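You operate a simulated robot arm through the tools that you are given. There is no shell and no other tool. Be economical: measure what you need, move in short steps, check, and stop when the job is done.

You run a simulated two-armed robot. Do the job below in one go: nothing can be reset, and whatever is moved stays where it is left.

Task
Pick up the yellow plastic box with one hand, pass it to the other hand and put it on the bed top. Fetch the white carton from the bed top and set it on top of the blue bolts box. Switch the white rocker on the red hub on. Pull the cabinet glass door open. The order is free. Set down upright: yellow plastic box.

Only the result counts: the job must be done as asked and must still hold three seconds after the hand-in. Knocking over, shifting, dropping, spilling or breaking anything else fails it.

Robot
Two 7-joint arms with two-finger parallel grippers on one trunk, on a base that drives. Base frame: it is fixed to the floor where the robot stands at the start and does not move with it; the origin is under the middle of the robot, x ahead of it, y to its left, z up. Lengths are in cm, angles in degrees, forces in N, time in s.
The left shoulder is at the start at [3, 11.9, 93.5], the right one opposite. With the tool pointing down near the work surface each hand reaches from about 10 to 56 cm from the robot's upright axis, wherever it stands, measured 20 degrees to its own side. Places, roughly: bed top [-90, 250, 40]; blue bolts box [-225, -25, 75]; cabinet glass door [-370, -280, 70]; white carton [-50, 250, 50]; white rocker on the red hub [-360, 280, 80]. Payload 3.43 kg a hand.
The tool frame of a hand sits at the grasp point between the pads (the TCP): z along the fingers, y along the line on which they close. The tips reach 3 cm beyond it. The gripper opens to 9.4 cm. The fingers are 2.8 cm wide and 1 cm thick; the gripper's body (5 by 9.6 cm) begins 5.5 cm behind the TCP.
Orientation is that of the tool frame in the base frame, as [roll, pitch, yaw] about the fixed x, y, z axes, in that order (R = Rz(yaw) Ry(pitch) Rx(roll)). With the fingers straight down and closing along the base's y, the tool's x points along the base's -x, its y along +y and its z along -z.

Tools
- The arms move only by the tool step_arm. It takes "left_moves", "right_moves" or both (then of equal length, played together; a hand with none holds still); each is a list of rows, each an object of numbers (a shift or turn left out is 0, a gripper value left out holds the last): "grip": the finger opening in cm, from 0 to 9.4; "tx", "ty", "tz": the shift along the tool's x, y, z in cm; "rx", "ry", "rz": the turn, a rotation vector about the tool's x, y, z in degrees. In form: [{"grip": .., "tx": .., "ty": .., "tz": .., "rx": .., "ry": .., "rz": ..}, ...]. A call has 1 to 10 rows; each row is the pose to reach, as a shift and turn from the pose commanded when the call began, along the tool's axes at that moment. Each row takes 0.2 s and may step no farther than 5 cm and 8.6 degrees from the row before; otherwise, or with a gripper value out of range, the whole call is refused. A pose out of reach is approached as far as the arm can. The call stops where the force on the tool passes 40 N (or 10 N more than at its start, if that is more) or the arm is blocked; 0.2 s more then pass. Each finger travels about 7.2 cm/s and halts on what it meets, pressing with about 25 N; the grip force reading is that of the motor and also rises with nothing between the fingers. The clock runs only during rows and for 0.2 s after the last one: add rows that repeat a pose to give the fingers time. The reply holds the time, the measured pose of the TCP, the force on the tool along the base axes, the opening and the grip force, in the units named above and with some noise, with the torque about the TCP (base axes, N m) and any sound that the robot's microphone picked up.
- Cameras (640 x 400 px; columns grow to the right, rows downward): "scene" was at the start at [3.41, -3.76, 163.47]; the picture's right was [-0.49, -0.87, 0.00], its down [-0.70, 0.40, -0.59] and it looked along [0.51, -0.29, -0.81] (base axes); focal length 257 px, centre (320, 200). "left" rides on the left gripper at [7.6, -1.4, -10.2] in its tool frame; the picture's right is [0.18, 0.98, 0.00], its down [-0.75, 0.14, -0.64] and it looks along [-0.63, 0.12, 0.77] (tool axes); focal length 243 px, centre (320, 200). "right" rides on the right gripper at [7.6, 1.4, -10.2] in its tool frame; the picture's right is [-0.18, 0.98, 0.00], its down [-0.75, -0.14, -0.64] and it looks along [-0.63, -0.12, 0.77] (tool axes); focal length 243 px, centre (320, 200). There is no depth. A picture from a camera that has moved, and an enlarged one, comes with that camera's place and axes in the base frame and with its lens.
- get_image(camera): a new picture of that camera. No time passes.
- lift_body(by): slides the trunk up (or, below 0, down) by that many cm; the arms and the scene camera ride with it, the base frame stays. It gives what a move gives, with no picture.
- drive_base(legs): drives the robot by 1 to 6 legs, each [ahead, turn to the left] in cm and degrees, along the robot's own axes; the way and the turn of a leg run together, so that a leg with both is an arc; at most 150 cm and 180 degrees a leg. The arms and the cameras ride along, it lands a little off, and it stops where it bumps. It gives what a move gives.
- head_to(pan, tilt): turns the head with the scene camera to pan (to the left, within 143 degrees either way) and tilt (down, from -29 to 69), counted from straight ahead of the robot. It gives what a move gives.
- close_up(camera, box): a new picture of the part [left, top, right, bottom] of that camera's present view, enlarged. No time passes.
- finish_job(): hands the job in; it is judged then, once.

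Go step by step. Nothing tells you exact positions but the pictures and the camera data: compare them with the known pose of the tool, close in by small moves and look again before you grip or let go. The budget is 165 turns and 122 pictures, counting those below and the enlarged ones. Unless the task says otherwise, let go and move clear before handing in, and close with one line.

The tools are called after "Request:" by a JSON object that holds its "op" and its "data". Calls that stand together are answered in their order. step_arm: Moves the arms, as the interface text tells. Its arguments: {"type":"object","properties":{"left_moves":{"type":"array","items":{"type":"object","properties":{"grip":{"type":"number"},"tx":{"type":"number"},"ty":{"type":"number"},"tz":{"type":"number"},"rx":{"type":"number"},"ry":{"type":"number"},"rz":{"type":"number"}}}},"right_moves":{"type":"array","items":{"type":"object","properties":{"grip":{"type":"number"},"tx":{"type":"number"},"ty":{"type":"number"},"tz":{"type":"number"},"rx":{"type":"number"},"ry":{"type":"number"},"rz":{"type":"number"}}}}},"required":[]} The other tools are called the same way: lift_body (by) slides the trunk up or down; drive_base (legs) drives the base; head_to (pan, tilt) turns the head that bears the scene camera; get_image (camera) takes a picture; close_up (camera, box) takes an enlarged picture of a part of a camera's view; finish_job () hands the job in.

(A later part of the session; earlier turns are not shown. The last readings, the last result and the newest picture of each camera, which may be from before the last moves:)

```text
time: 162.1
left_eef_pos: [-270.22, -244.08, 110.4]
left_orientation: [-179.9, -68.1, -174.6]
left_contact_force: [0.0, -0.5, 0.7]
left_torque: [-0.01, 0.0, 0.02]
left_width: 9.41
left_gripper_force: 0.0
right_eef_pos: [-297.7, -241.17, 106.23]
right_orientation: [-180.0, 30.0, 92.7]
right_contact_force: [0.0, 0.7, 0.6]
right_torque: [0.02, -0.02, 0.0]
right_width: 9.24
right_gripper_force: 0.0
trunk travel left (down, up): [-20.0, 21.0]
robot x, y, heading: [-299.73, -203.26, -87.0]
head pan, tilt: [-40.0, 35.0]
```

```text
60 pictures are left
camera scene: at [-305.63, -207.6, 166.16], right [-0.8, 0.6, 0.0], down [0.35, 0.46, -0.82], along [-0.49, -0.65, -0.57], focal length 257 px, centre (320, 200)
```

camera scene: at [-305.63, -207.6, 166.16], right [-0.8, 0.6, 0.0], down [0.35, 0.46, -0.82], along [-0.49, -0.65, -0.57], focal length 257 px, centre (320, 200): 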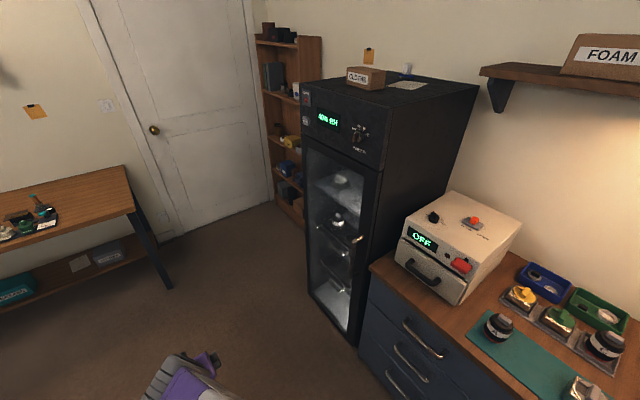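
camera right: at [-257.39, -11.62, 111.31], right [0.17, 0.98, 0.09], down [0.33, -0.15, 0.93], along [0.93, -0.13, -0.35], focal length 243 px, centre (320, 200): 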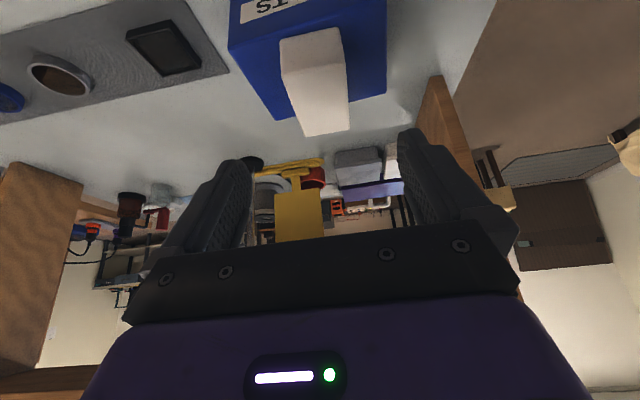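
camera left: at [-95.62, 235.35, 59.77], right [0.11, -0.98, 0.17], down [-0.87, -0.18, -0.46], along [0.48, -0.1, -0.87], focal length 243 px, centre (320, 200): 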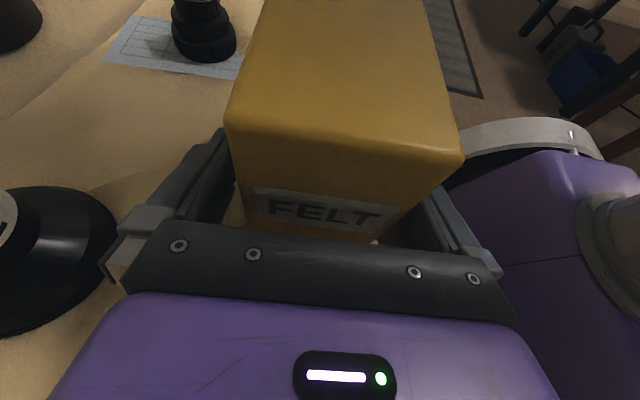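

The glass door has its handle on the near (+y) side, so the hinge is at the far side. Zooming in on the handle.

Request:
{"op": "close_up", "data": {"camera": "scene", "box": [290, 130, 400, 350]}}

Request:
{"op": "close_up", "data": {"camera": "scene", "box": [330, 200, 400, 260]}}

```text
1.82 times, centred on (345, 240) of scene
camera zoom: at [-305.63, -207.6, 166.16], right [-0.8, 0.6, 0.0], down [0.35, 0.46, -0.82], along [-0.49, -0.65, -0.57], focal length 467 px, centre (274, 127)
```

zoom: 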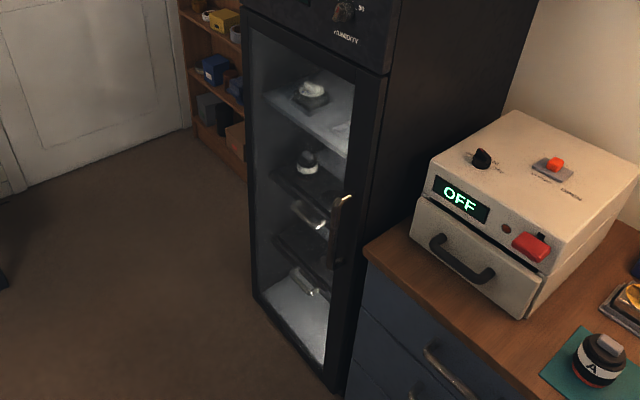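

```text
6.67 times, centred on (365, 230) of scene
camera zoom: at [-305.63, -207.6, 166.16], right [-0.8, 0.6, 0.0], down [0.35, 0.46, -0.82], along [-0.49, -0.65, -0.57], focal length 1711 px, centre (20, 0)
```

zoom: 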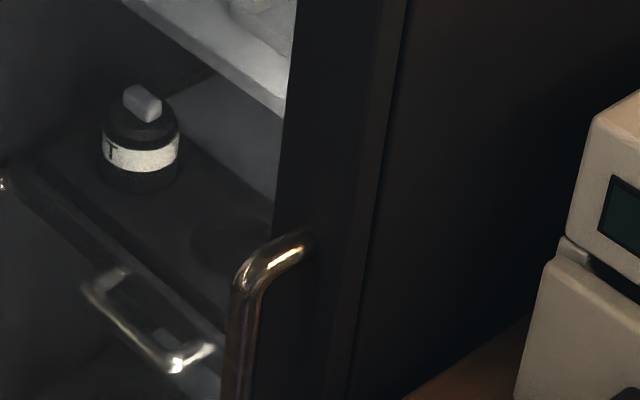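

The door is hinged at y ≈ -300. Its vertical handle bar is near [-361, -258] and spans z 75–93. I'll stand at about [-297, -245] facing it and use the left arm, swinging it to point forward.

Request:
{"op": "drive_base", "data": {"legs": [[42, 0], [0, -93]]}}

Request:
{"op": "step_arm", "data": {"left_moves": [{"rx": 7.4, "rz": -3}, {"rx": 14.8, "rz": -6}, {"rx": 22.2, "rz": -9}, {"rx": 29.6, "rz": -12}, {"rx": 37, "rz": -15}, {"rx": 44.4, "rz": -18}, {"rx": 51.8, "rz": -21}, {"rx": 59.2, "rz": -24}, {"rx": 66.6, "rz": -27}, {"rx": 74, "rz": -30}]}}

Request:
{"op": "get_image", "data": {"camera": "scene"}}

```text
time: 168.6
left_eef_pos: [-339.79, -273.12, 110.38]
left_orientation: [-180.0, -68.0, 93.3]
left_contact_force: [0.0, 0.4, 0.4]
left_torque: [0.01, 0.01, -0.02]
left_width: 9.41
left_gripper_force: 0.1
right_eef_pos: [-335.78, -245.9, 106.33]
right_orientation: [180.0, 30.0, 0.4]
right_contact_force: [-0.5, -0.5, 0.4]
right_torque: [-0.04, 0.03, -0.03]
right_width: 9.19
right_gripper_force: 0.1
trunk travel left (down, up): [-20.0, 21.0]
robot x, y, heading: [-298.08, -244.5, -179.1]
head pan, tilt: [-40.0, 35.0]
```

```text
time: 170.8
left_eef_pos: [-339.72, -273.16, 110.29]
left_orientation: [-179.9, -67.8, 173.0]
left_contact_force: [0.5, 0.1, 0.1]
left_torque: [-0.01, 0.0, -0.01]
left_width: 9.39
left_gripper_force: 0.0
right_eef_pos: [-335.8, -245.79, 106.37]
right_orientation: [180.0, 30.0, 0.3]
right_contact_force: [-0.1, -0.2, -0.2]
right_torque: [0.07, -0.02, -0.03]
right_width: 9.19
right_gripper_force: 0.1
trunk travel left (down, up): [-20.0, 21.0]
robot x, y, heading: [-297.89, -244.88, -179.1]
head pan, tilt: [-40.0, 35.0]
```

```text
57 pictures are left
camera scene: at [-301.73, -239.28, 166.16], right [0.63, 0.78, 0.0], down [0.44, -0.36, -0.82], along [-0.64, 0.52, -0.57], focal length 257 px, centre (320, 200)
```

scene: 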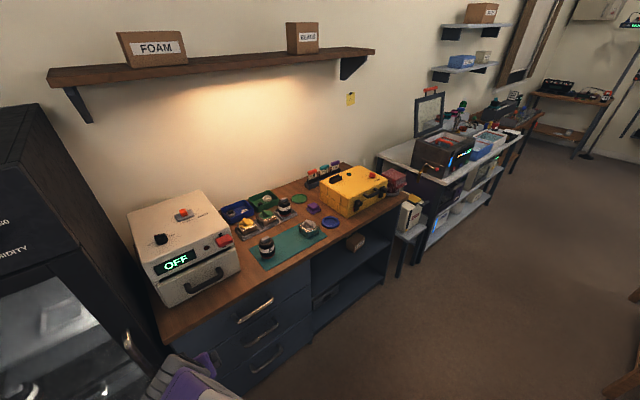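

I'll level the left hand, bring it in front of the handle and move the right hand out of the way.

Request:
{"op": "step_arm", "data": {"left_moves": [{"tx": -2.7, "ty": 1.9, "tz": 2.5, "rx": 1, "ry": 3.2, "rz": -0.4}, {"tx": -5.4, "ty": 3.9, "tz": 5, "rx": 1.9, "ry": 6.3, "rz": -0.7}, {"tx": -8.2, "ty": 5.8, "tz": 7.5, "rx": 2.8, "ry": 9.4, "rz": -1.1}, {"tx": -10.9, "ty": 7.8, "tz": 10, "rx": 3.7, "ry": 12.6, "rz": -1.5}, {"tx": -13.6, "ty": 9.7, "tz": 12.5, "rx": 4.6, "ry": 15.7, "rz": -1.9}, {"tx": -16.4, "ty": 11.7, "tz": 15, "rx": 5.6, "ry": 18.9, "rz": -2.2}, {"tx": -19.1, "ty": 13.6, "tz": 17.5, "rx": 6.5, "ry": 22, "rz": -2.6}, {"tx": -19.1, "ty": 13.6, "tz": 17.5, "rx": 6.5, "ry": 22, "rz": -2.6}], "right_moves": [{"ty": -4}, {"ty": -8}, {"ty": -12, "tx": 3}, {"ty": -16, "tx": 6}, {"ty": -19, "tx": 9}, {"ty": -19, "tx": 9}, {"ty": -19, "tx": 9}, {"ty": -19, "tx": 9}]}}

Request:
{"op": "get_image", "data": {"camera": "left"}}

Request:
{"op": "head_to", "data": {"pan": 12, "tilt": 42}}

Request:
{"op": "get_image", "data": {"camera": "scene"}}

```text
time: 172.6
left_eef_pos: [-347.12, -258.72, 86.28]
left_orientation: [90.7, -88.6, -90.8]
left_contact_force: [-0.9, 0.3, -0.5]
left_torque: [0.01, -0.03, -0.02]
left_width: 9.4
left_gripper_force: 0.0
left hand out of reach, approached as far as the arm can: row 1, 2, 3
right_eef_pos: [-331.77, -226.63, 104.38]
right_orientation: [-180.0, 30.0, 0.3]
right_contact_force: [0.2, 0.7, -0.3]
right_torque: [-0.02, -0.03, -0.03]
right_width: 9.2
right_gripper_force: 0.0
right hand out of reach, approached as far as the arm can: row 4, 5, 6, 7, 8
trunk travel left (down, up): [-20.0, 21.0]
robot x, y, heading: [-297.65, -244.79, -179.1]
head pan, tilt: [-40.0, 35.0]
```

```text
56 pictures are left
camera left: at [-336.87, -260.31, 93.92], right [0.0, 0.98, 0.21], down [0.64, 0.16, -0.75], along [-0.77, 0.13, -0.63], focal length 243 px, centre (320, 200)
```

left: 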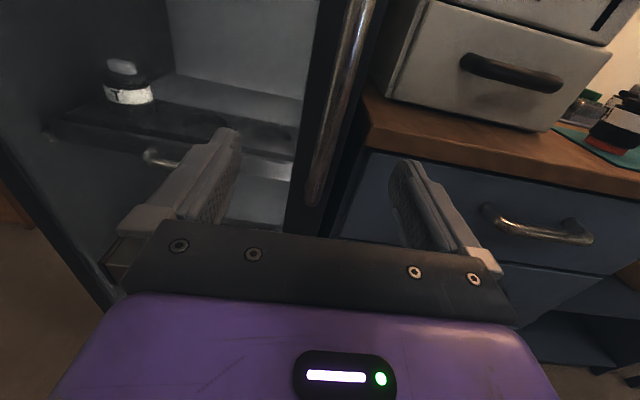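

```text
time: 173.8
left_eef_pos: [-347.15, -258.66, 86.28]
left_orientation: [94.4, -88.6, -94.5]
left_contact_force: [0.3, 0.9, -0.5]
left_torque: [0.0, 0.0, 0.01]
left_width: 9.4
left_gripper_force: 0.0
right_eef_pos: [-331.77, -226.68, 104.49]
right_orientation: [180.0, 29.8, 0.4]
right_contact_force: [0.2, 0.4, 0.1]
right_torque: [-0.01, 0.02, 0.02]
right_width: 9.21
right_gripper_force: 0.1
trunk travel left (down, up): [-20.0, 21.0]
robot x, y, heading: [-298.18, -244.85, -179.3]
head pan, tilt: [12.0, 42.0]
```

```text
55 pictures are left
camera scene: at [-303.07, -246.73, 165.11], right [-0.22, 0.98, 0.0], down [0.65, 0.15, -0.74], along [-0.72, -0.16, -0.67], focal length 257 px, centre (320, 200)
```

scene: 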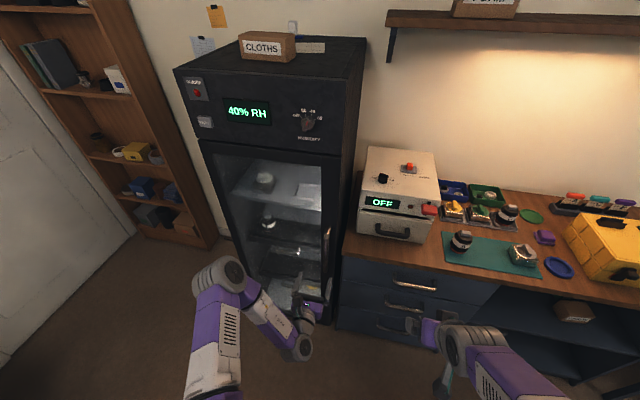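

The handle bar is at x ≈ -360.6, y ≈ -257.4 and runs from z 75 to 94. I'll move the open fingers around it and look before closing.

Request:
{"op": "step_arm", "data": {"left_moves": [{"ty": 1.2, "tz": 3}, {"ty": 1.2, "tz": 6.5}, {"ty": 1.2, "tz": 10}, {"ty": 1.2, "tz": 12.2}, {"ty": 1.2, "tz": 12.2}]}}

Request:
{"op": "get_image", "data": {"camera": "left"}}

```text
time: 175.0
left_eef_pos: [-359.44, -257.45, 86.11]
left_orientation: [95.4, -88.7, -95.5]
left_contact_force: [0.1, 0.3, -0.4]
left_torque: [0.03, 0.0, -0.01]
left_width: 9.38
left_gripper_force: 0.1
right_eef_pos: [-331.8, -226.51, 104.4]
right_orientation: [180.0, 29.9, 0.4]
right_contact_force: [0.8, -0.5, -0.1]
right_torque: [0.02, 0.0, -0.02]
right_width: 9.19
right_gripper_force: 0.1
trunk travel left (down, up): [-20.0, 21.0]
robot x, y, heading: [-297.83, -244.6, -178.9]
head pan, tilt: [12.0, 42.0]
```

```text
54 pictures are left
camera left: at [-349.2, -259.07, 93.88], right [0.0, 0.98, 0.21], down [0.64, 0.16, -0.75], along [-0.77, 0.13, -0.63], focal length 243 px, centre (320, 200)
```

left: 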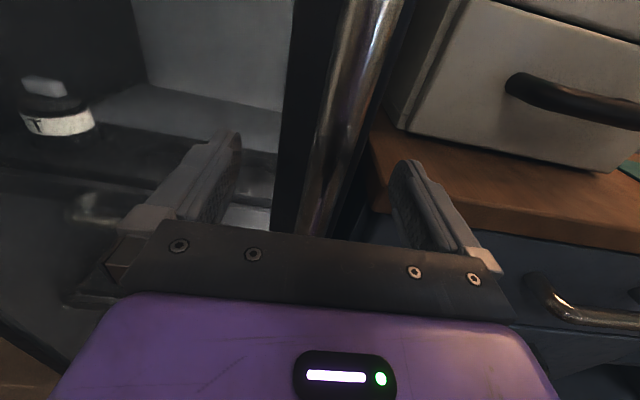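

The bar is between the fingers. I'll close on it.

Request:
{"op": "step_arm", "data": {"left_moves": [{"grip": 6}, {"grip": 3}, {"grip": 1}, {"grip": 1}, {"grip": 1}, {"grip": 1}]}}

```text
time: 176.4
left_eef_pos: [-359.52, -257.32, 86.37]
left_orientation: [96.2, -88.7, -96.4]
left_contact_force: [0.7, 10.0, -1.2]
left_torque: [-1.14, 0.07, -0.07]
left_width: 2.46
left_gripper_force: 45.3
right_eef_pos: [-331.84, -226.57, 104.32]
right_orientation: [179.9, 29.9, 0.4]
right_contact_force: [0.5, -0.2, 0.2]
right_torque: [0.02, 0.0, -0.02]
right_width: 9.19
right_gripper_force: 0.1
trunk travel left (down, up): [-20.0, 21.0]
robot x, y, heading: [-297.61, -244.32, -179.2]
head pan, tilt: [12.0, 42.0]
```

The handle is gripped. I'll pull gently along the door's arc.

Request:
{"op": "step_arm", "data": {"left_moves": [{"tz": -1.5, "ty": 0.1}, {"tz": -3, "ty": -0.2}, {"tz": -4.4, "ty": -0.6}, {"tz": -6.6, "ty": -1.1}, {"tz": -8.7, "ty": -1.8}, {"tz": -8.7, "ty": -1.8}]}}

Request:
{"op": "get_image", "data": {"camera": "scene"}}

```text
time: 177.8
left_eef_pos: [-350.46, -258.99, 86.15]
left_orientation: [90.0, -88.7, -90.2]
left_contact_force: [2.9, 10.2, 6.0]
left_torque: [-1.17, -0.05, -0.06]
left_width: 2.11
left_gripper_force: 44.7
right_eef_pos: [-331.73, -226.59, 104.38]
right_orientation: [179.9, 30.0, 0.4]
right_contact_force: [0.2, -0.5, 0.1]
right_torque: [0.0, 0.01, 0.01]
right_width: 9.2
right_gripper_force: 0.0
trunk travel left (down, up): [-20.0, 21.0]
robot x, y, heading: [-298.29, -244.65, -179.2]
head pan, tilt: [12.0, 42.0]
```

```text
53 pictures are left
camera scene: at [-302.97, -246.54, 165.12], right [-0.22, 0.98, 0.0], down [0.65, 0.15, -0.74], along [-0.72, -0.17, -0.67], focal length 257 px, centre (320, 200)
```

scene: 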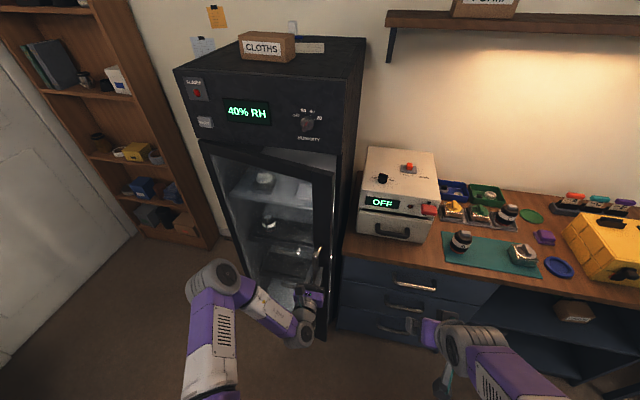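

The door swings freely. I'll continue along the arc to about 40°.

Request:
{"op": "step_arm", "data": {"left_moves": [{"tz": -2.2, "ty": -0.9}, {"tz": -4.2, "ty": -1.8}, {"tz": -6.3, "ty": -2.9}, {"tz": -8.2, "ty": -3.9}, {"tz": -10.1, "ty": -5.1}, {"tz": -11.9, "ty": -6.4}, {"tz": -14.8, "ty": -8.8}, {"tz": -17.5, "ty": -11.4}, {"tz": -17.5, "ty": -11.4}]}}

Request:
{"op": "get_image", "data": {"camera": "scene"}}

```text
time: 179.2
left_eef_pos: [-338.0, -265.51, 86.22]
left_orientation: [89.7, -88.4, -90.6]
left_contact_force: [8.7, 9.3, 10.1]
left_torque: [-1.18, -0.47, 0.02]
left_width: 2.17
left_gripper_force: 44.8
right_eef_pos: [-331.62, -226.56, 104.35]
right_orientation: [179.9, 29.9, 0.3]
right_contact_force: [-0.9, -0.5, -0.6]
right_torque: [0.03, -0.02, 0.0]
right_width: 9.19
right_gripper_force: 0.0
trunk travel left (down, up): [-20.0, 21.0]
robot x, y, heading: [-298.12, -244.77, -179.4]
head pan, tilt: [12.0, 42.0]
stopped in row 7 (left hand): the force on the tool passed its limit at 42 N (the readings are from after the stop); the commanded pose is now the measured one
```

```text
52 pictures are left
camera scene: at [-302.91, -246.71, 165.12], right [-0.22, 0.97, 0.0], down [0.65, 0.15, -0.74], along [-0.73, -0.17, -0.67], focal length 257 px, centre (320, 200)
```

scene: 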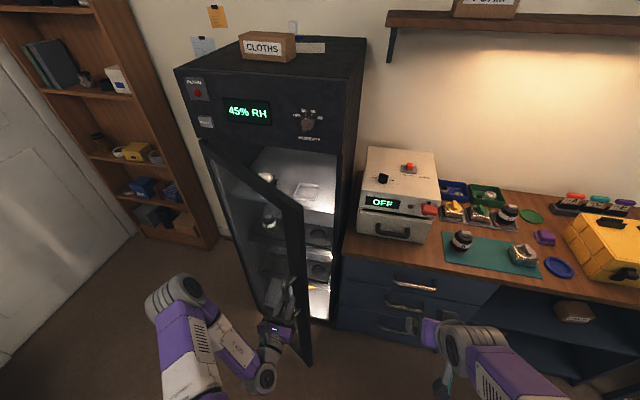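

The door is about 35° open. I'll release the handle, back off and go around the door's edge to push it wider from the inside.

Request:
{"op": "step_arm", "data": {"left_moves": [{"grip": 4}, {"grip": 6.5}, {"grip": 6.5}, {"grip": 6.5, "tz": -3}, {"grip": 6.5, "tz": -7}, {"grip": 6.5, "tz": -11}, {"grip": 4, "tz": -11.5, "ty": 4.5}, {"grip": 1, "tz": -11.5, "ty": 9}, {"grip": 0, "tz": -11.5, "ty": 13.5}]}}

Request:
{"op": "get_image", "data": {"camera": "scene"}}

Request:
{"op": "get_image", "data": {"camera": "left"}}

```text
time: 180.9
left_eef_pos: [-328.43, -268.1, 85.46]
left_orientation: [-76.3, -74.6, 78.6]
left_contact_force: [0.2, -0.6, 0.1]
left_torque: [-0.01, 0.01, -0.02]
left_width: 0.96
left_gripper_force: 0.0
left hand out of reach, approached as far as the arm can: row 6, 7, 8
right_eef_pos: [-331.78, -226.51, 104.5]
right_orientation: [-180.0, 30.0, 0.3]
right_contact_force: [0.1, 0.0, 0.0]
right_torque: [-0.01, 0.0, 0.0]
right_width: 9.21
right_gripper_force: 0.1
trunk travel left (down, up): [-20.0, 21.0]
robot x, y, heading: [-297.8, -244.83, -178.9]
head pan, tilt: [12.0, 42.0]
stopped in row 8 (left hand): the arm was blocked; the commanded pose is now the measured one
```

```text
51 pictures are left
camera scene: at [-303.03, -246.73, 165.11], right [-0.22, 0.98, 0.0], down [0.65, 0.15, -0.74], along [-0.72, -0.16, -0.67], focal length 257 px, centre (320, 200)
```

scene: 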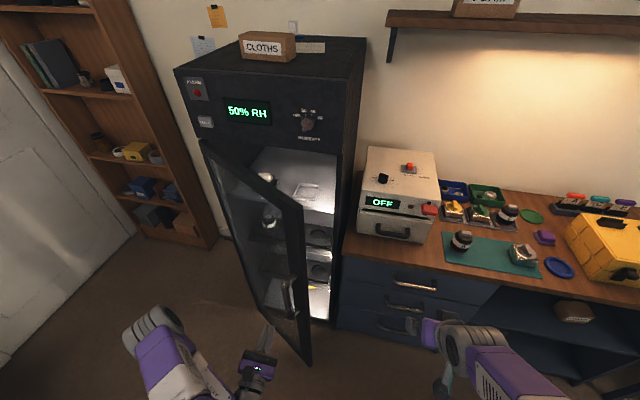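

```text
50 pictures are left
camera left: at [-317.72, -267.24, 92.56], right [-0.04, 1.0, -0.08], down [0.59, -0.04, -0.8], along [-0.8, -0.07, -0.59], focal length 243 px, centre (320, 200)
```

left: 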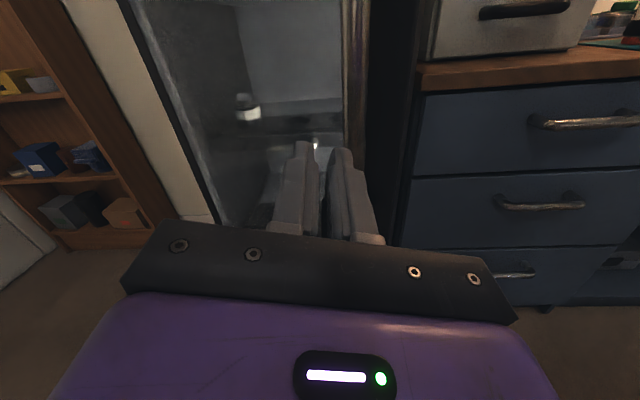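

The left arm folded up too close to the body. The right grip on the handle is released, so I'll back the base off a little and bring the left hand around the door edge.

Request:
{"op": "drive_base", "data": {"legs": [[-16, 0]]}}

Request:
{"op": "step_arm", "data": {"left_moves": [{"grip": 0, "tx": 0.9, "ty": 3.5}, {"grip": 0, "tx": 1.9, "ty": 7}, {"grip": 0, "tx": 2.8, "ty": 10.5}, {"grip": 0, "tx": 3.8, "ty": 14}, {"grip": 0, "tx": 4.7, "ty": 17.4}, {"grip": 0, "tx": 5.2, "ty": 19.4}, {"grip": 0, "tx": 5.2, "ty": 19.4}]}}

Request:
{"op": "get_image", "data": {"camera": "scene"}}

Request:
{"op": "get_image", "data": {"camera": "left"}}

```text
time: 182.4
left_eef_pos: [-312.31, -267.92, 85.34]
left_orientation: [-76.3, -74.6, 78.5]
left_contact_force: [0.3, 1.1, 0.2]
left_torque: [-0.03, 0.01, -0.01]
left_width: 1.0
left_gripper_force: 0.1
right_eef_pos: [-315.58, -226.48, 104.43]
right_orientation: [-180.0, 30.0, 0.4]
right_contact_force: [0.4, -0.6, -0.8]
right_torque: [0.01, -0.01, 0.0]
right_width: 9.21
right_gripper_force: 0.0
trunk travel left (down, up): [-20.0, 21.0]
robot x, y, heading: [-282.17, -244.35, -179.1]
head pan, tilt: [12.0, 42.0]
```

```text
time: 183.0
left_eef_pos: [-312.29, -268.27, 85.43]
left_orientation: [-82.5, -59.2, 86.0]
left_contact_force: [-0.3, -0.3, 0.4]
left_torque: [0.01, -0.02, 0.0]
left_width: 0.0
left_gripper_force: 25.0
right_eef_pos: [-315.64, -226.48, 104.46]
right_orientation: [180.0, 29.9, 0.4]
right_contact_force: [0.1, 0.3, -0.2]
right_torque: [0.0, -0.02, 0.0]
right_width: 9.21
right_gripper_force: 0.0
trunk travel left (down, up): [-20.0, 21.0]
robot x, y, heading: [-281.48, -244.4, -179.1]
head pan, tilt: [12.0, 42.0]
stopped in row 3 (left hand): the arm was blocked; the commanded pose is now the measured one
```

```text
49 pictures are left
camera scene: at [-286.98, -246.5, 165.11], right [-0.22, 0.97, 0.0], down [0.65, 0.15, -0.74], along [-0.72, -0.17, -0.67], focal length 257 px, centre (320, 200)
```

scene: 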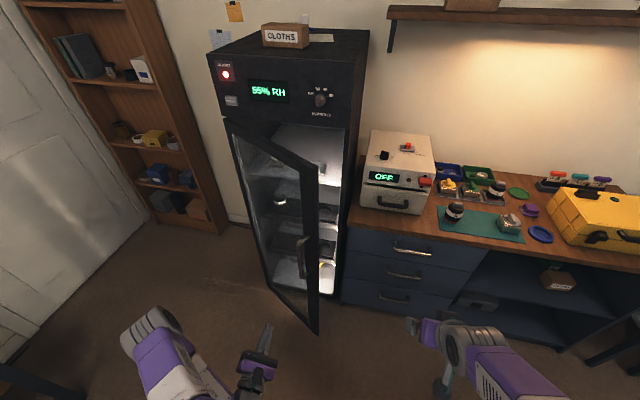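

```text
48 pictures are left
camera left: at [-301.69, -265.08, 92.04], right [-0.06, 0.94, -0.34], down [0.6, -0.24, -0.76], along [-0.8, -0.25, -0.55], focal length 243 px, centre (320, 200)
```

left: 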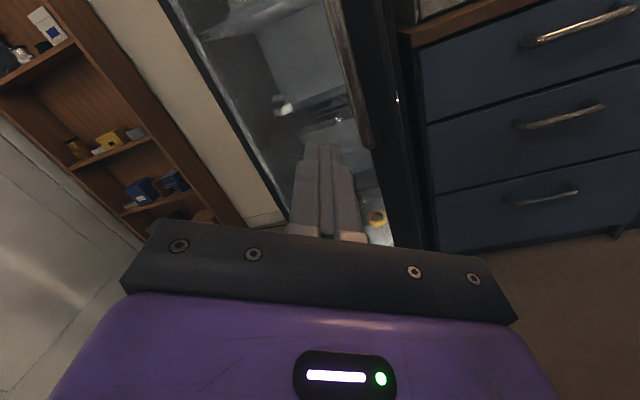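

The left arm is at a folding limit, so I'll extend it forward a bit and unroll the wrist first, then go sideways.

Request:
{"op": "step_arm", "data": {"left_moves": [{"tz": 3, "rz": -6}, {"tz": 6, "rz": -12}, {"tz": 9, "rz": -18}, {"tz": 11, "rz": -24}, {"tz": 11, "rz": -30}, {"tz": 11, "rz": -30}]}}

Request:
{"op": "step_arm", "data": {"left_moves": [{"ty": 3.5}, {"ty": 7}, {"ty": 10.5}, {"ty": 14}, {"ty": 17.5}, {"ty": 21}, {"ty": 21}]}}

Request:
{"op": "get_image", "data": {"camera": "scene"}}

```text
time: 184.4
left_eef_pos: [-323.33, -268.51, 86.08]
left_orientation: [-3.3, -86.2, 5.7]
left_contact_force: [-0.1, -0.2, -0.1]
left_torque: [-0.02, -0.01, -0.01]
left_width: 0.01
left_gripper_force: 25.2
right_eef_pos: [-315.79, -226.34, 104.53]
right_orientation: [180.0, 30.1, 0.4]
right_contact_force: [0.9, -0.6, 0.3]
right_torque: [0.0, -0.03, -0.06]
right_width: 9.19
right_gripper_force: 0.1
trunk travel left (down, up): [-20.0, 21.0]
robot x, y, heading: [-281.6, -244.46, -179.3]
head pan, tilt: [12.0, 42.0]
```

```text
time: 186.0
left_eef_pos: [-324.29, -247.56, 86.2]
left_orientation: [-5.0, -86.2, 7.5]
left_contact_force: [-0.7, -1.0, -0.8]
left_torque: [0.0, -0.01, 0.0]
left_width: 0.0
left_gripper_force: 25.4
right_eef_pos: [-315.69, -226.42, 104.48]
right_orientation: [180.0, 30.0, 0.4]
right_contact_force: [0.4, -0.1, 0.3]
right_torque: [0.03, 0.0, -0.01]
right_width: 9.19
right_gripper_force: 0.1
trunk travel left (down, up): [-20.0, 21.0]
robot x, y, heading: [-281.68, -244.67, -178.9]
head pan, tilt: [12.0, 42.0]
```

```text
47 pictures are left
camera scene: at [-286.96, -246.54, 165.11], right [-0.22, 0.97, 0.0], down [0.65, 0.15, -0.74], along [-0.72, -0.17, -0.67], focal length 257 px, centre (320, 200)
```

scene: 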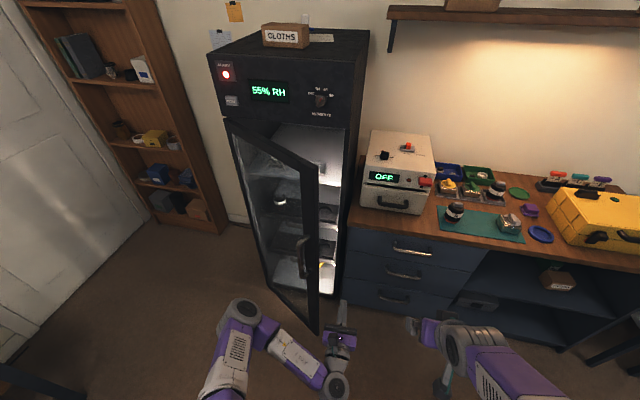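

The hand is now beside the door's free edge. I'll reach in past it and sweep the door open from inside.

Request:
{"op": "step_arm", "data": {"left_moves": [{"tz": 4.5}, {"tz": 9}, {"tz": 13.5}, {"tz": 18}, {"tz": 22}, {"tz": 22, "ty": -4.5}, {"tz": 22, "ty": -9}, {"tz": 22, "ty": -13.5}, {"tz": 22, "ty": -17}]}}

Request:
{"op": "get_image", "data": {"camera": "scene"}}

```text
time: 187.8
left_eef_pos: [-345.51, -258.5, 87.32]
left_orientation: [2.8, -86.6, -2.9]
left_contact_force: [3.0, 5.4, 2.3]
left_torque: [-0.11, -0.02, 0.16]
left_width: 0.01
left_gripper_force: 24.9
right_eef_pos: [-315.66, -226.33, 104.51]
right_orientation: [-179.9, 30.0, 0.4]
right_contact_force: [-0.8, -0.1, 0.2]
right_torque: [0.04, 0.0, 0.0]
right_width: 9.18
right_gripper_force: 0.0
trunk travel left (down, up): [-20.0, 21.0]
robot x, y, heading: [-282.14, -244.29, -179.5]
head pan, tilt: [12.0, 42.0]
stopped in row 8 (left hand): the force on the tool passed its limit at 58 N (the readings are from after the stop); the commanded pose is now the measured one
```

```text
46 pictures are left
camera scene: at [-287.0, -246.6, 165.11], right [-0.22, 0.98, 0.0], down [0.65, 0.15, -0.74], along [-0.72, -0.16, -0.67], focal length 257 px, centre (320, 200)
```

scene: 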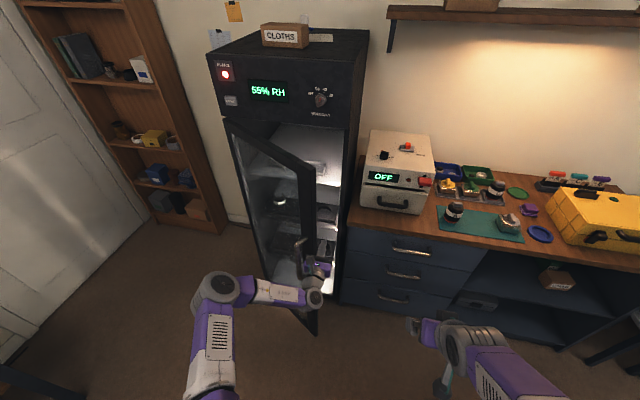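

I touched the door edge too fast. I'll push again slowly.

Request:
{"op": "step_arm", "data": {"left_moves": [{"ty": -1, "tz": 0.5}, {"ty": -2, "tz": 1}, {"ty": -3, "tz": 1}, {"ty": -4.2, "tz": 1}, {"ty": -5.5, "tz": 1}, {"ty": -6.8, "tz": 1}, {"ty": -8.2, "tz": 1}, {"ty": -9.6, "tz": 0.5}, {"ty": -11, "tz": 0}, {"ty": -12.5, "tz": -0.5}]}}

Request:
{"op": "get_image", "data": {"camera": "scene"}}

```text
time: 188.3
left_eef_pos: [-345.79, -258.48, 87.33]
left_orientation: [10.2, -87.1, -12.5]
left_contact_force: [3.7, 8.3, 3.2]
left_torque: [-0.15, -0.04, 0.33]
left_width: 0.03
left_gripper_force: 25.1
right_eef_pos: [-315.58, -226.25, 104.49]
right_orientation: [-180.0, 30.0, 0.2]
right_contact_force: [-1.0, 0.6, 0.5]
right_torque: [0.03, -0.03, 0.01]
right_width: 9.17
right_gripper_force: 0.0
trunk travel left (down, up): [-20.0, 21.0]
robot x, y, heading: [-281.59, -244.37, -179.5]
head pan, tilt: [12.0, 42.0]
stopped in row 2 (left hand): the force on the tool passed its limit at 48 N (the readings are from after the stop); the commanded pose is now the measured one
```

```text
45 pictures are left
camera scene: at [-286.94, -246.5, 165.11], right [-0.22, 0.98, 0.0], down [0.65, 0.15, -0.74], along [-0.73, -0.16, -0.67], focal length 257 px, centre (320, 200)
```

scene: 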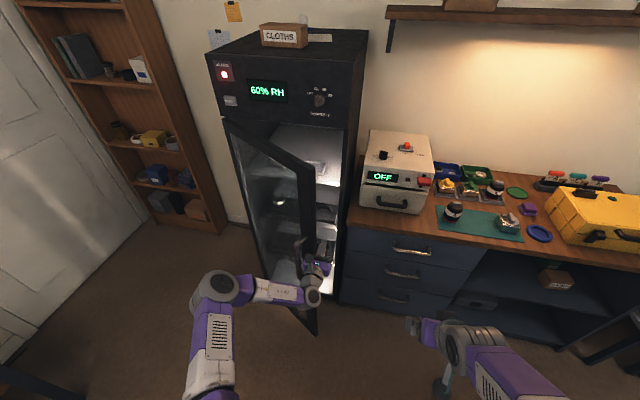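

Request:
{"op": "get_image", "data": {"camera": "left"}}

Request:
{"op": "close_up", "data": {"camera": "scene", "box": [230, 210, 370, 340]}}

```text
44 pictures are left
camera left: at [-335.22, -260.24, 94.48], right [0.05, 0.98, 0.19], down [0.61, 0.13, -0.78], along [-0.79, 0.15, -0.59], focal length 243 px, centre (320, 200)
```

left: 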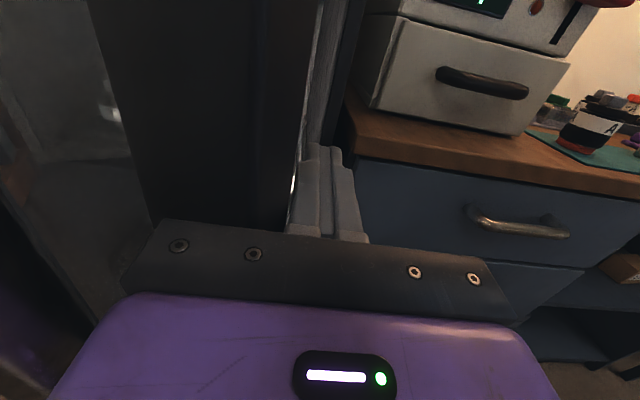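

```text
3.08 times, centred on (300, 275) of scene
camera zoom: at [-286.94, -246.5, 165.11], right [-0.22, 0.98, 0.0], down [0.65, 0.15, -0.74], along [-0.73, -0.16, -0.67], focal length 790 px, centre (382, -31)
```

zoom: 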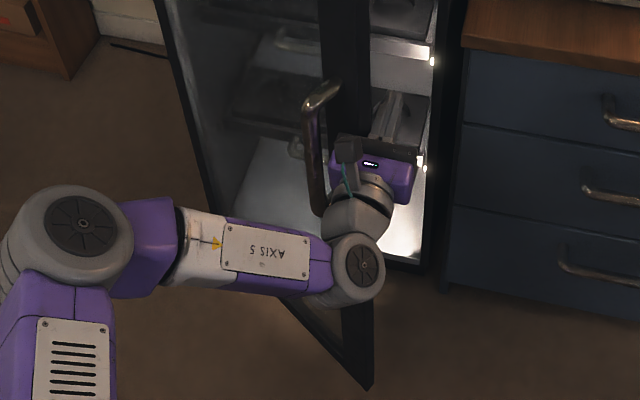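

The gripper body was blocked by the door's edge. I'll back out, yaw the hand about 40° so the fingers can hook behind the edge, and pull from inside.

Request:
{"op": "step_arm", "data": {"left_moves": [{"ty": 2.5, "tz": -0.5}, {"ty": 5, "tz": -2}, {"ty": 8, "tz": -4}, {"ty": 12, "tz": -5}, {"ty": 12, "tz": -5, "rx": 8}, {"ty": 12, "tz": -5, "rx": 16}, {"ty": 12, "tz": -5, "rx": 24}, {"ty": 12, "tz": -5, "rx": 32}, {"ty": 12, "tz": -5, "rx": 40}, {"ty": 12, "tz": -5, "rx": 40}]}}

Request:
{"op": "get_image", "data": {"camera": "left"}}

Request:
{"op": "close_up", "data": {"camera": "scene", "box": [210, 100, 400, 350]}}

```text
time: 190.5
left_eef_pos: [-340.37, -246.86, 87.11]
left_orientation: [48.4, -87.1, -10.0]
left_contact_force: [1.2, 0.1, 0.6]
left_torque: [0.02, 0.01, -0.02]
left_width: 0.0
left_gripper_force: 25.5
right_eef_pos: [-315.61, -226.18, 104.44]
right_orientation: [180.0, 30.0, 0.2]
right_contact_force: [0.7, 0.4, 0.2]
right_torque: [-0.01, -0.02, 0.0]
right_width: 9.17
right_gripper_force: 0.0
trunk travel left (down, up): [-20.0, 21.0]
robot x, y, heading: [-281.73, -244.38, -179.2]
head pan, tilt: [12.0, 42.0]
```

```text
42 pictures are left
camera left: at [-331.14, -241.7, 94.37], right [-0.6, 0.77, 0.22], down [0.38, 0.52, -0.77], along [-0.7, -0.38, -0.6], focal length 243 px, centre (320, 200)
```

left: 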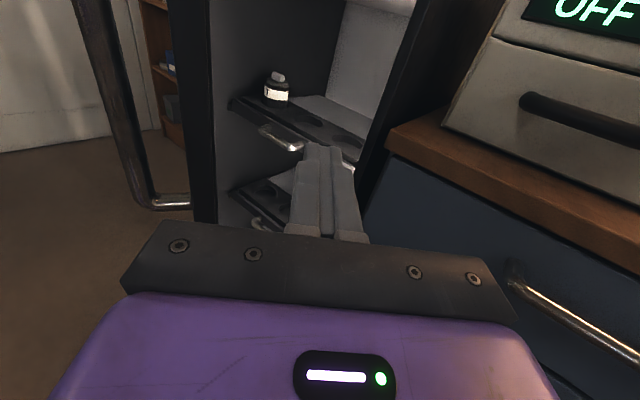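

```text
1.60 times, centred on (305, 225) of scene
camera zoom: at [-286.93, -246.44, 165.11], right [-0.22, 0.98, 0.0], down [0.65, 0.15, -0.74], along [-0.73, -0.16, -0.67], focal length 411 px, centre (344, 160)
```

zoom: 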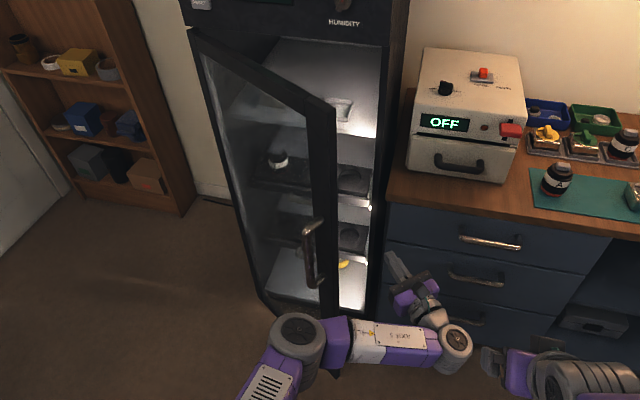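

The fingers now point into the cabinet beside the door edge. I'll move in and then press sideways against the inner edge of the door.

Request:
{"op": "step_arm", "data": {"left_moves": [{"tz": 4}, {"tz": 8}, {"tz": 11}, {"tz": 13}, {"tz": 13, "ty": -2}, {"tz": 13, "ty": -4}, {"tz": 13, "ty": -5}, {"tz": 13, "ty": -6}, {"tz": 13, "ty": -7}, {"tz": 13, "ty": -8}]}}

Request:
{"op": "get_image", "data": {"camera": "left"}}

```text
time: 192.7
left_eef_pos: [-345.64, -261.24, 87.12]
left_orientation: [48.1, -87.1, -9.8]
left_contact_force: [0.7, 0.1, -0.7]
left_torque: [0.04, -0.01, 0.03]
left_width: 0.0
left_gripper_force: 25.0
right_eef_pos: [-315.64, -226.3, 104.48]
right_orientation: [-180.0, 30.0, 0.3]
right_contact_force: [-1.0, -0.2, -0.3]
right_torque: [-0.03, -0.04, 0.01]
right_width: 9.24
right_gripper_force: 0.0
trunk travel left (down, up): [-20.0, 21.0]
robot x, y, heading: [-281.99, -244.54, -179.4]
head pan, tilt: [12.0, 42.0]
```

```text
40 pictures are left
camera left: at [-336.39, -256.06, 94.51], right [-0.6, 0.77, 0.22], down [0.38, 0.52, -0.77], along [-0.71, -0.38, -0.6], focal length 243 px, centre (320, 200)
```

left: 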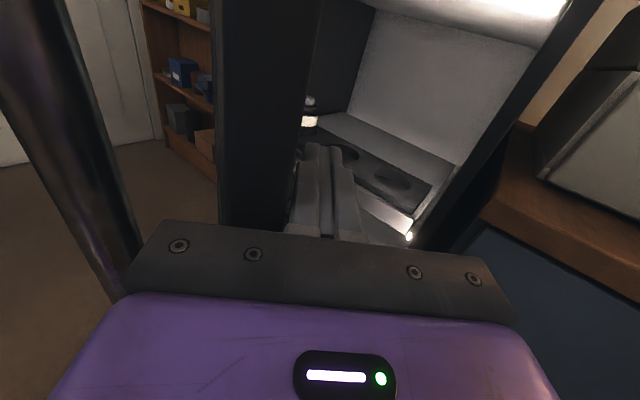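

The fingers are just behind the inner edge. I'll push sideways slowly to swing the door.

Request:
{"op": "step_arm", "data": {"left_moves": [{"ty": -1}, {"ty": -2}, {"ty": -3}, {"ty": -4.2}, {"ty": -5.6}, {"ty": -7}, {"ty": -8.5}, {"ty": -10}, {"ty": -11.5}, {"ty": -13}]}}

Request:
{"op": "get_image", "data": {"camera": "left"}}

```text
time: 194.2
left_eef_pos: [-341.25, -265.67, 87.18]
left_orientation: [51.8, -86.9, -14.6]
left_contact_force: [10.4, 11.5, 10.6]
left_torque: [0.3, -1.11, 0.74]
left_width: 0.0
left_gripper_force: 24.7
right_eef_pos: [-315.5, -226.05, 104.51]
right_orientation: [-179.9, 30.1, 0.3]
right_contact_force: [0.0, -0.2, -0.4]
right_torque: [0.0, -0.03, -0.01]
right_width: 9.21
right_gripper_force: 0.0
trunk travel left (down, up): [-20.0, 21.0]
robot x, y, heading: [-281.91, -244.65, -179.4]
head pan, tilt: [12.0, 42.0]
stopped in row 7 (left hand): the force on the tool passed its limit at 43 N (the readings are from after the stop); the commanded pose is now the measured one
```

```text
39 pictures are left
camera left: at [-331.91, -260.73, 94.42], right [-0.58, 0.78, 0.22], down [0.39, 0.51, -0.77], along [-0.71, -0.36, -0.6], focal length 243 px, centre (320, 200)
```

left: 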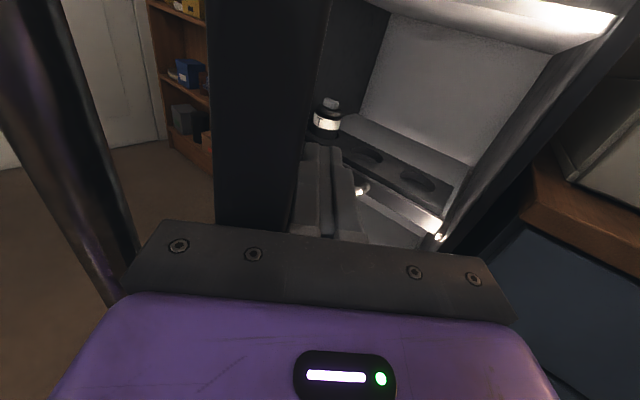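

The door moves with the hand. I'll keep pushing, slower.

Request:
{"op": "step_arm", "data": {"left_moves": [{"ty": -0.6}, {"ty": -1.2}, {"ty": -1.8}, {"ty": -2.4}, {"ty": -3}, {"ty": -3.6}, {"ty": -4.2}, {"ty": -4.8}, {"ty": -5.4}, {"ty": -6}]}}

Request:
{"op": "close_up", "data": {"camera": "scene", "box": [210, 100, 400, 350]}}

```text
time: 194.9
left_eef_pos: [-340.41, -266.55, 87.12]
left_orientation: [53.6, -86.9, -16.7]
left_contact_force: [9.8, 12.4, 9.4]
left_torque: [0.28, -0.98, 0.73]
left_width: 0.0
left_gripper_force: 25.2
right_eef_pos: [-315.32, -226.1, 104.5]
right_orientation: [179.9, 30.1, 0.2]
right_contact_force: [0.3, 0.0, 0.4]
right_torque: [0.01, -0.02, -0.01]
right_width: 9.2
right_gripper_force: 0.0
trunk travel left (down, up): [-20.0, 21.0]
robot x, y, heading: [-281.68, -244.58, -179.4]
head pan, tilt: [12.0, 42.0]
stopped in row 3 (left hand): the force on the tool passed its limit at 42 N (the readings are from after the stop); the commanded pose is now the measured one
```

```text
1.60 times, centred on (305, 225) of scene
camera zoom: at [-286.71, -246.22, 165.11], right [-0.22, 0.98, 0.0], down [0.65, 0.14, -0.74], along [-0.73, -0.16, -0.67], focal length 411 px, centre (344, 160)
```

zoom: 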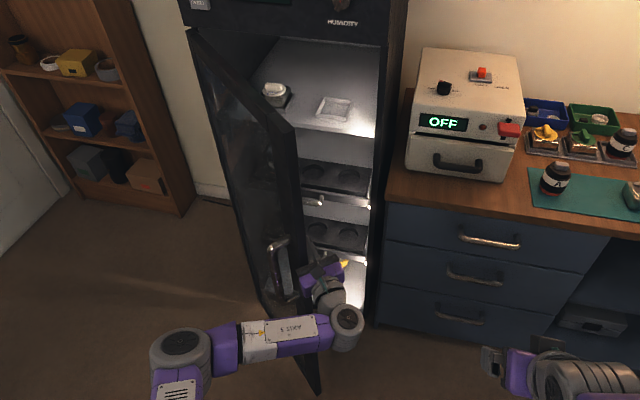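

The reaction force shows the gripper body touching the outer face of the door. I'll back off 2 cm along the fingers, then continue sideways.

Request:
{"op": "step_arm", "data": {"left_moves": [{"tz": -0.8}, {"tz": -1.6}, {"tz": -1.8, "ty": -0.6}, {"tz": -1.8, "ty": -1.3}, {"tz": -1.8, "ty": -2}, {"tz": -1.8, "ty": -2.7}, {"tz": -1.8, "ty": -3.4}, {"tz": -1.8, "ty": -4.1}, {"tz": -1.8, "ty": -4.8}]}}

Request:
{"op": "get_image", "data": {"camera": "left"}}

```text
time: 196.9
left_eef_pos: [-336.02, -269.61, 86.69]
left_orientation: [53.5, -87.1, -16.3]
left_contact_force: [0.8, 0.0, 0.1]
left_torque: [0.01, 0.01, 0.0]
left_width: 0.0
left_gripper_force: 25.6
right_eef_pos: [-315.55, -226.1, 104.43]
right_orientation: [-179.9, 29.9, 0.2]
right_contact_force: [-0.5, 0.3, 1.1]
right_torque: [0.01, 0.0, 0.0]
right_width: 9.2
right_gripper_force: 0.0
trunk travel left (down, up): [-20.0, 21.0]
robot x, y, heading: [-281.68, -244.58, -179.7]
head pan, tilt: [12.0, 42.0]
```

```text
37 pictures are left
camera left: at [-326.6, -264.73, 93.99], right [-0.58, 0.78, 0.22], down [0.39, 0.51, -0.77], along [-0.71, -0.36, -0.6], focal length 243 px, centre (320, 200)
```

left: 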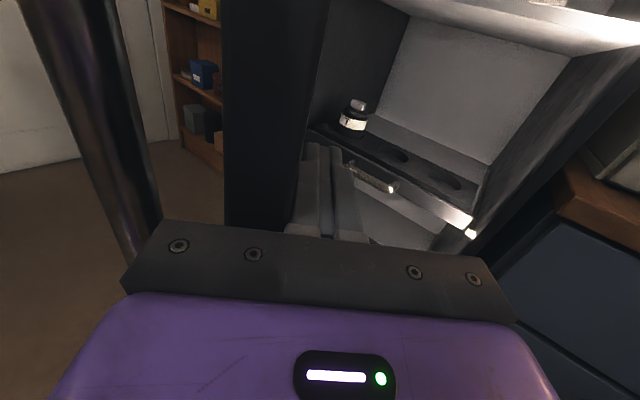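

No resistance now. Continuing the sweep.

Request:
{"op": "step_arm", "data": {"left_moves": [{"ty": -1.2}, {"ty": -2.4}, {"ty": -3.6}, {"ty": -4.8}, {"ty": -6}, {"ty": -7.2}, {"ty": -8.4}, {"ty": -9.6}, {"ty": -10.8}, {"ty": -12}]}}

Request:
{"op": "get_image", "data": {"camera": "scene"}}

```text
time: 199.1
left_eef_pos: [-328.67, -279.3, 85.93]
left_orientation: [54.2, -87.1, -17.0]
left_contact_force: [0.2, -0.6, -0.7]
left_torque: [0.02, 0.01, 0.0]
left_width: 0.0
left_gripper_force: 25.2
right_eef_pos: [-315.57, -226.09, 104.4]
right_orientation: [-179.9, 30.1, 0.2]
right_contact_force: [0.0, -0.9, 0.2]
right_torque: [0.01, 0.04, 0.0]
right_width: 9.21
right_gripper_force: 0.0
trunk travel left (down, up): [-20.0, 21.0]
robot x, y, heading: [-281.75, -244.29, -179.4]
head pan, tilt: [12.0, 42.0]
```

```text
36 pictures are left
camera scene: at [-286.86, -246.35, 165.11], right [-0.22, 0.98, 0.0], down [0.65, 0.15, -0.74], along [-0.73, -0.16, -0.67], focal length 257 px, centre (320, 200)
```

scene: 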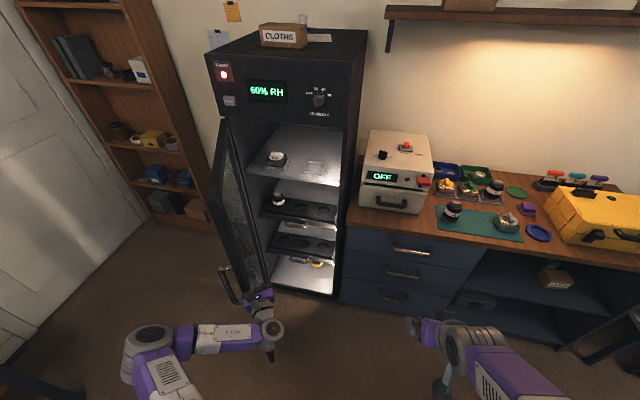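

The door is about 65–70° open. One more push to open it widely.

Request:
{"op": "step_arm", "data": {"left_moves": [{"ty": -1.2}, {"ty": -2.4}, {"ty": -3.6}, {"ty": -4.8}, {"ty": -6}, {"ty": -7.2}, {"ty": -8.4}, {"ty": -9.6}, {"ty": -10.5}, {"ty": -10.5}]}}

Request:
{"op": "get_image", "data": {"camera": "scene"}}

```text
time: 201.3
left_eef_pos: [-322.48, -287.78, 85.81]
left_orientation: [53.7, -87.1, -16.4]
left_contact_force: [-0.3, -0.6, 0.3]
left_torque: [0.0, 0.01, -0.01]
left_width: 0.0
left_gripper_force: 25.1
right_eef_pos: [-315.58, -226.17, 104.43]
right_orientation: [-180.0, 30.0, 0.2]
right_contact_force: [-0.1, -0.8, -0.1]
right_torque: [0.03, -0.01, -0.02]
right_width: 9.21
right_gripper_force: 0.0
trunk travel left (down, up): [-20.0, 21.0]
robot x, y, heading: [-281.8, -244.16, -179.5]
head pan, tilt: [12.0, 42.0]
```

```text
35 pictures are left
camera scene: at [-286.89, -246.32, 165.11], right [-0.22, 0.98, 0.0], down [0.65, 0.15, -0.74], along [-0.73, -0.16, -0.67], focal length 257 px, centre (320, 200)
```

scene: 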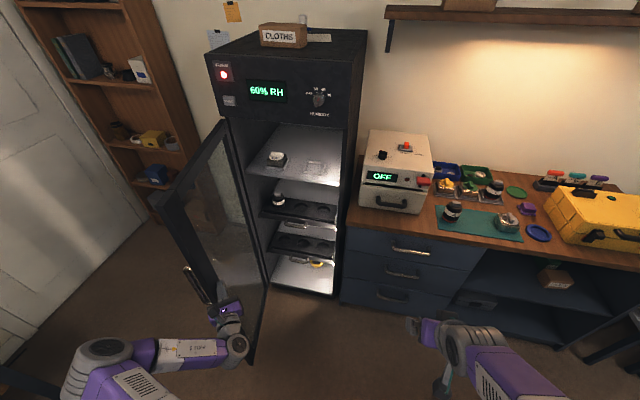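

The door stands about 90° open. I'll pull the left hand clear of the door and tuck both arms for travel.

Request:
{"op": "step_arm", "data": {"left_moves": [{"tz": -3}, {"tz": -6.5}, {"tz": -10}, {"tz": -11.5, "ty": 4}, {"tz": -13, "ty": 8}, {"tz": -14, "ty": 12}, {"tz": -14.8, "ty": 16}, {"tz": -15.2, "ty": 20.4}, {"tz": -15.2, "ty": 20.4}], "right_moves": [{}, {}, {}, {"ty": 3}, {"ty": 6}, {"ty": 9}, {"ty": 11}, {"ty": 12}, {"ty": 12}]}}

Request:
{"op": "get_image", "data": {"camera": "scene"}}

```text
time: 203.3
left_eef_pos: [-322.82, -262.11, 86.01]
left_orientation: [54.2, -87.1, -17.0]
left_contact_force: [0.5, 0.2, -0.2]
left_torque: [-0.03, 0.0, -0.04]
left_width: 0.0
left_gripper_force: 24.7
right_eef_pos: [-315.49, -238.23, 104.47]
right_orientation: [180.0, 30.0, 0.1]
right_contact_force: [0.3, -0.1, 0.1]
right_torque: [-0.03, 0.0, 0.0]
right_width: 9.21
right_gripper_force: 0.1
trunk travel left (down, up): [-20.0, 21.0]
robot x, y, heading: [-281.71, -244.47, -179.4]
head pan, tilt: [12.0, 42.0]
```

```text
34 pictures are left
camera scene: at [-286.85, -246.36, 165.11], right [-0.22, 0.98, 0.0], down [0.65, 0.15, -0.74], along [-0.73, -0.16, -0.67], focal length 257 px, centre (320, 200)
```

scene: 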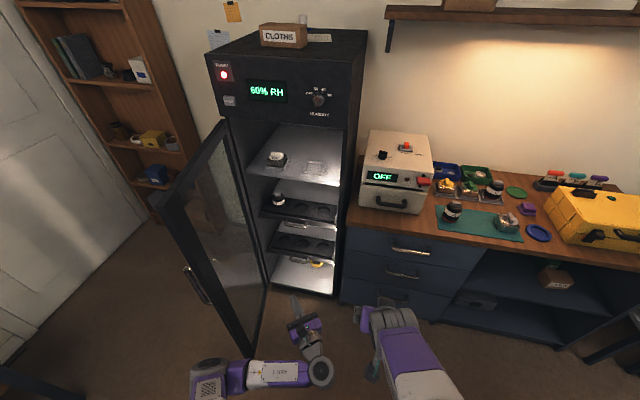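

The door stays wide open. Now I'll drive back up the corridor toward the hub at [-360, 280].

Request:
{"op": "drive_base", "data": {"legs": [[17, 0], [0, -89.5], [148, 0], [148, 0]]}}

Request:
{"op": "head_to", "data": {"pan": 15, "tilt": 25}}

Request:
{"op": "get_image", "data": {"camera": "scene"}}

```text
time: 222.5
left_eef_pos: [-313.2, 92.88, 86.1]
left_orientation: [54.0, -87.0, -108.1]
left_contact_force: [-0.3, 0.1, 0.2]
left_torque: [0.0, 0.0, 0.01]
left_width: 0.02
left_gripper_force: 25.1
right_eef_pos: [-289.4, 84.89, 104.5]
right_orientation: [179.9, 30.0, -91.2]
right_contact_force: [0.6, 1.2, -0.4]
right_torque: [0.01, 0.0, 0.01]
right_width: 9.2
right_gripper_force: 0.1
trunk travel left (down, up): [-20.0, 21.0]
robot x, y, heading: [-296.2, 51.16, 89.2]
head pan, tilt: [12.0, 42.0]
```

```text
time: 223.3
left_eef_pos: [-313.24, 92.92, 86.03]
left_orientation: [54.1, -87.1, -108.1]
left_contact_force: [-1.0, -0.3, 0.8]
left_torque: [-0.01, 0.02, -0.04]
left_width: 0.0
left_gripper_force: 25.4
right_eef_pos: [-289.22, 84.89, 104.45]
right_orientation: [-179.9, 30.0, -91.1]
right_contact_force: [1.3, 0.4, 0.2]
right_torque: [0.0, 0.0, -0.02]
right_width: 9.21
right_gripper_force: 0.2
trunk travel left (down, up): [-20.0, 21.0]
robot x, y, heading: [-296.94, 51.45, 89.1]
head pan, tilt: [15.0, 25.0]
```

```text
33 pictures are left
camera scene: at [-298.64, 57.14, 167.73], right [0.97, 0.24, 0.0], down [0.1, -0.41, -0.91], along [-0.22, 0.88, -0.42], focal length 257 px, centre (320, 200)
```

scene: 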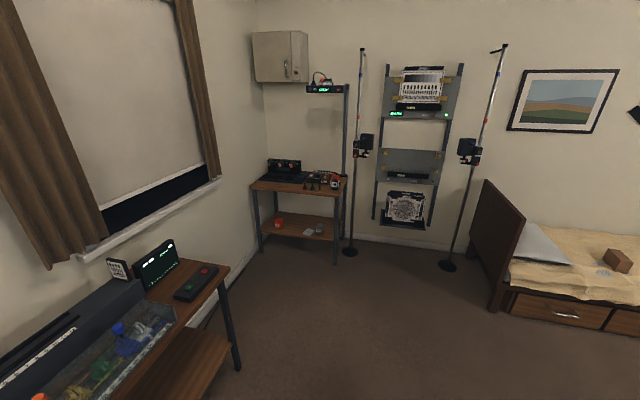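

Request:
{"op": "close_up", "data": {"camera": "scene", "box": [230, 60, 390, 280]}}

Request:
{"op": "close_up", "data": {"camera": "scene", "box": [250, 150, 350, 210]}}

```text
1.82 times, centred on (310, 170) of scene
camera zoom: at [-298.64, 57.14, 167.73], right [0.97, 0.24, 0.0], down [0.1, -0.41, -0.91], along [-0.22, 0.88, -0.42], focal length 467 px, centre (338, 254)
```

zoom: 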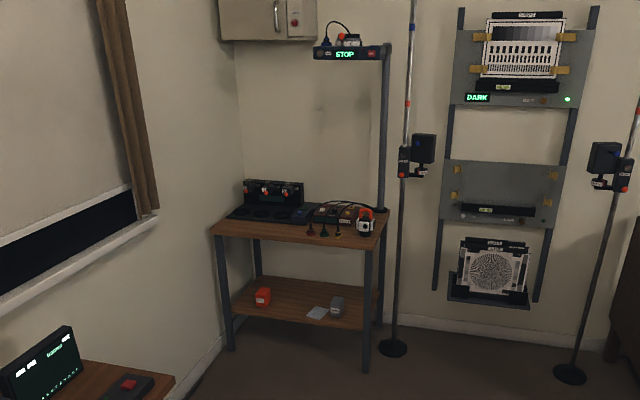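

```text
6.40 times, centred on (300, 180) of scene
camera zoom: at [-298.64, 57.14, 167.73], right [0.97, 0.24, 0.0], down [0.1, -0.41, -0.91], along [-0.22, 0.88, -0.42], focal length 1643 px, centre (448, 328)
```

zoom: 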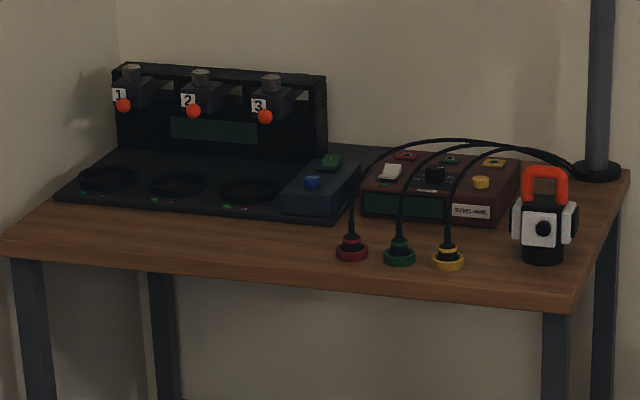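

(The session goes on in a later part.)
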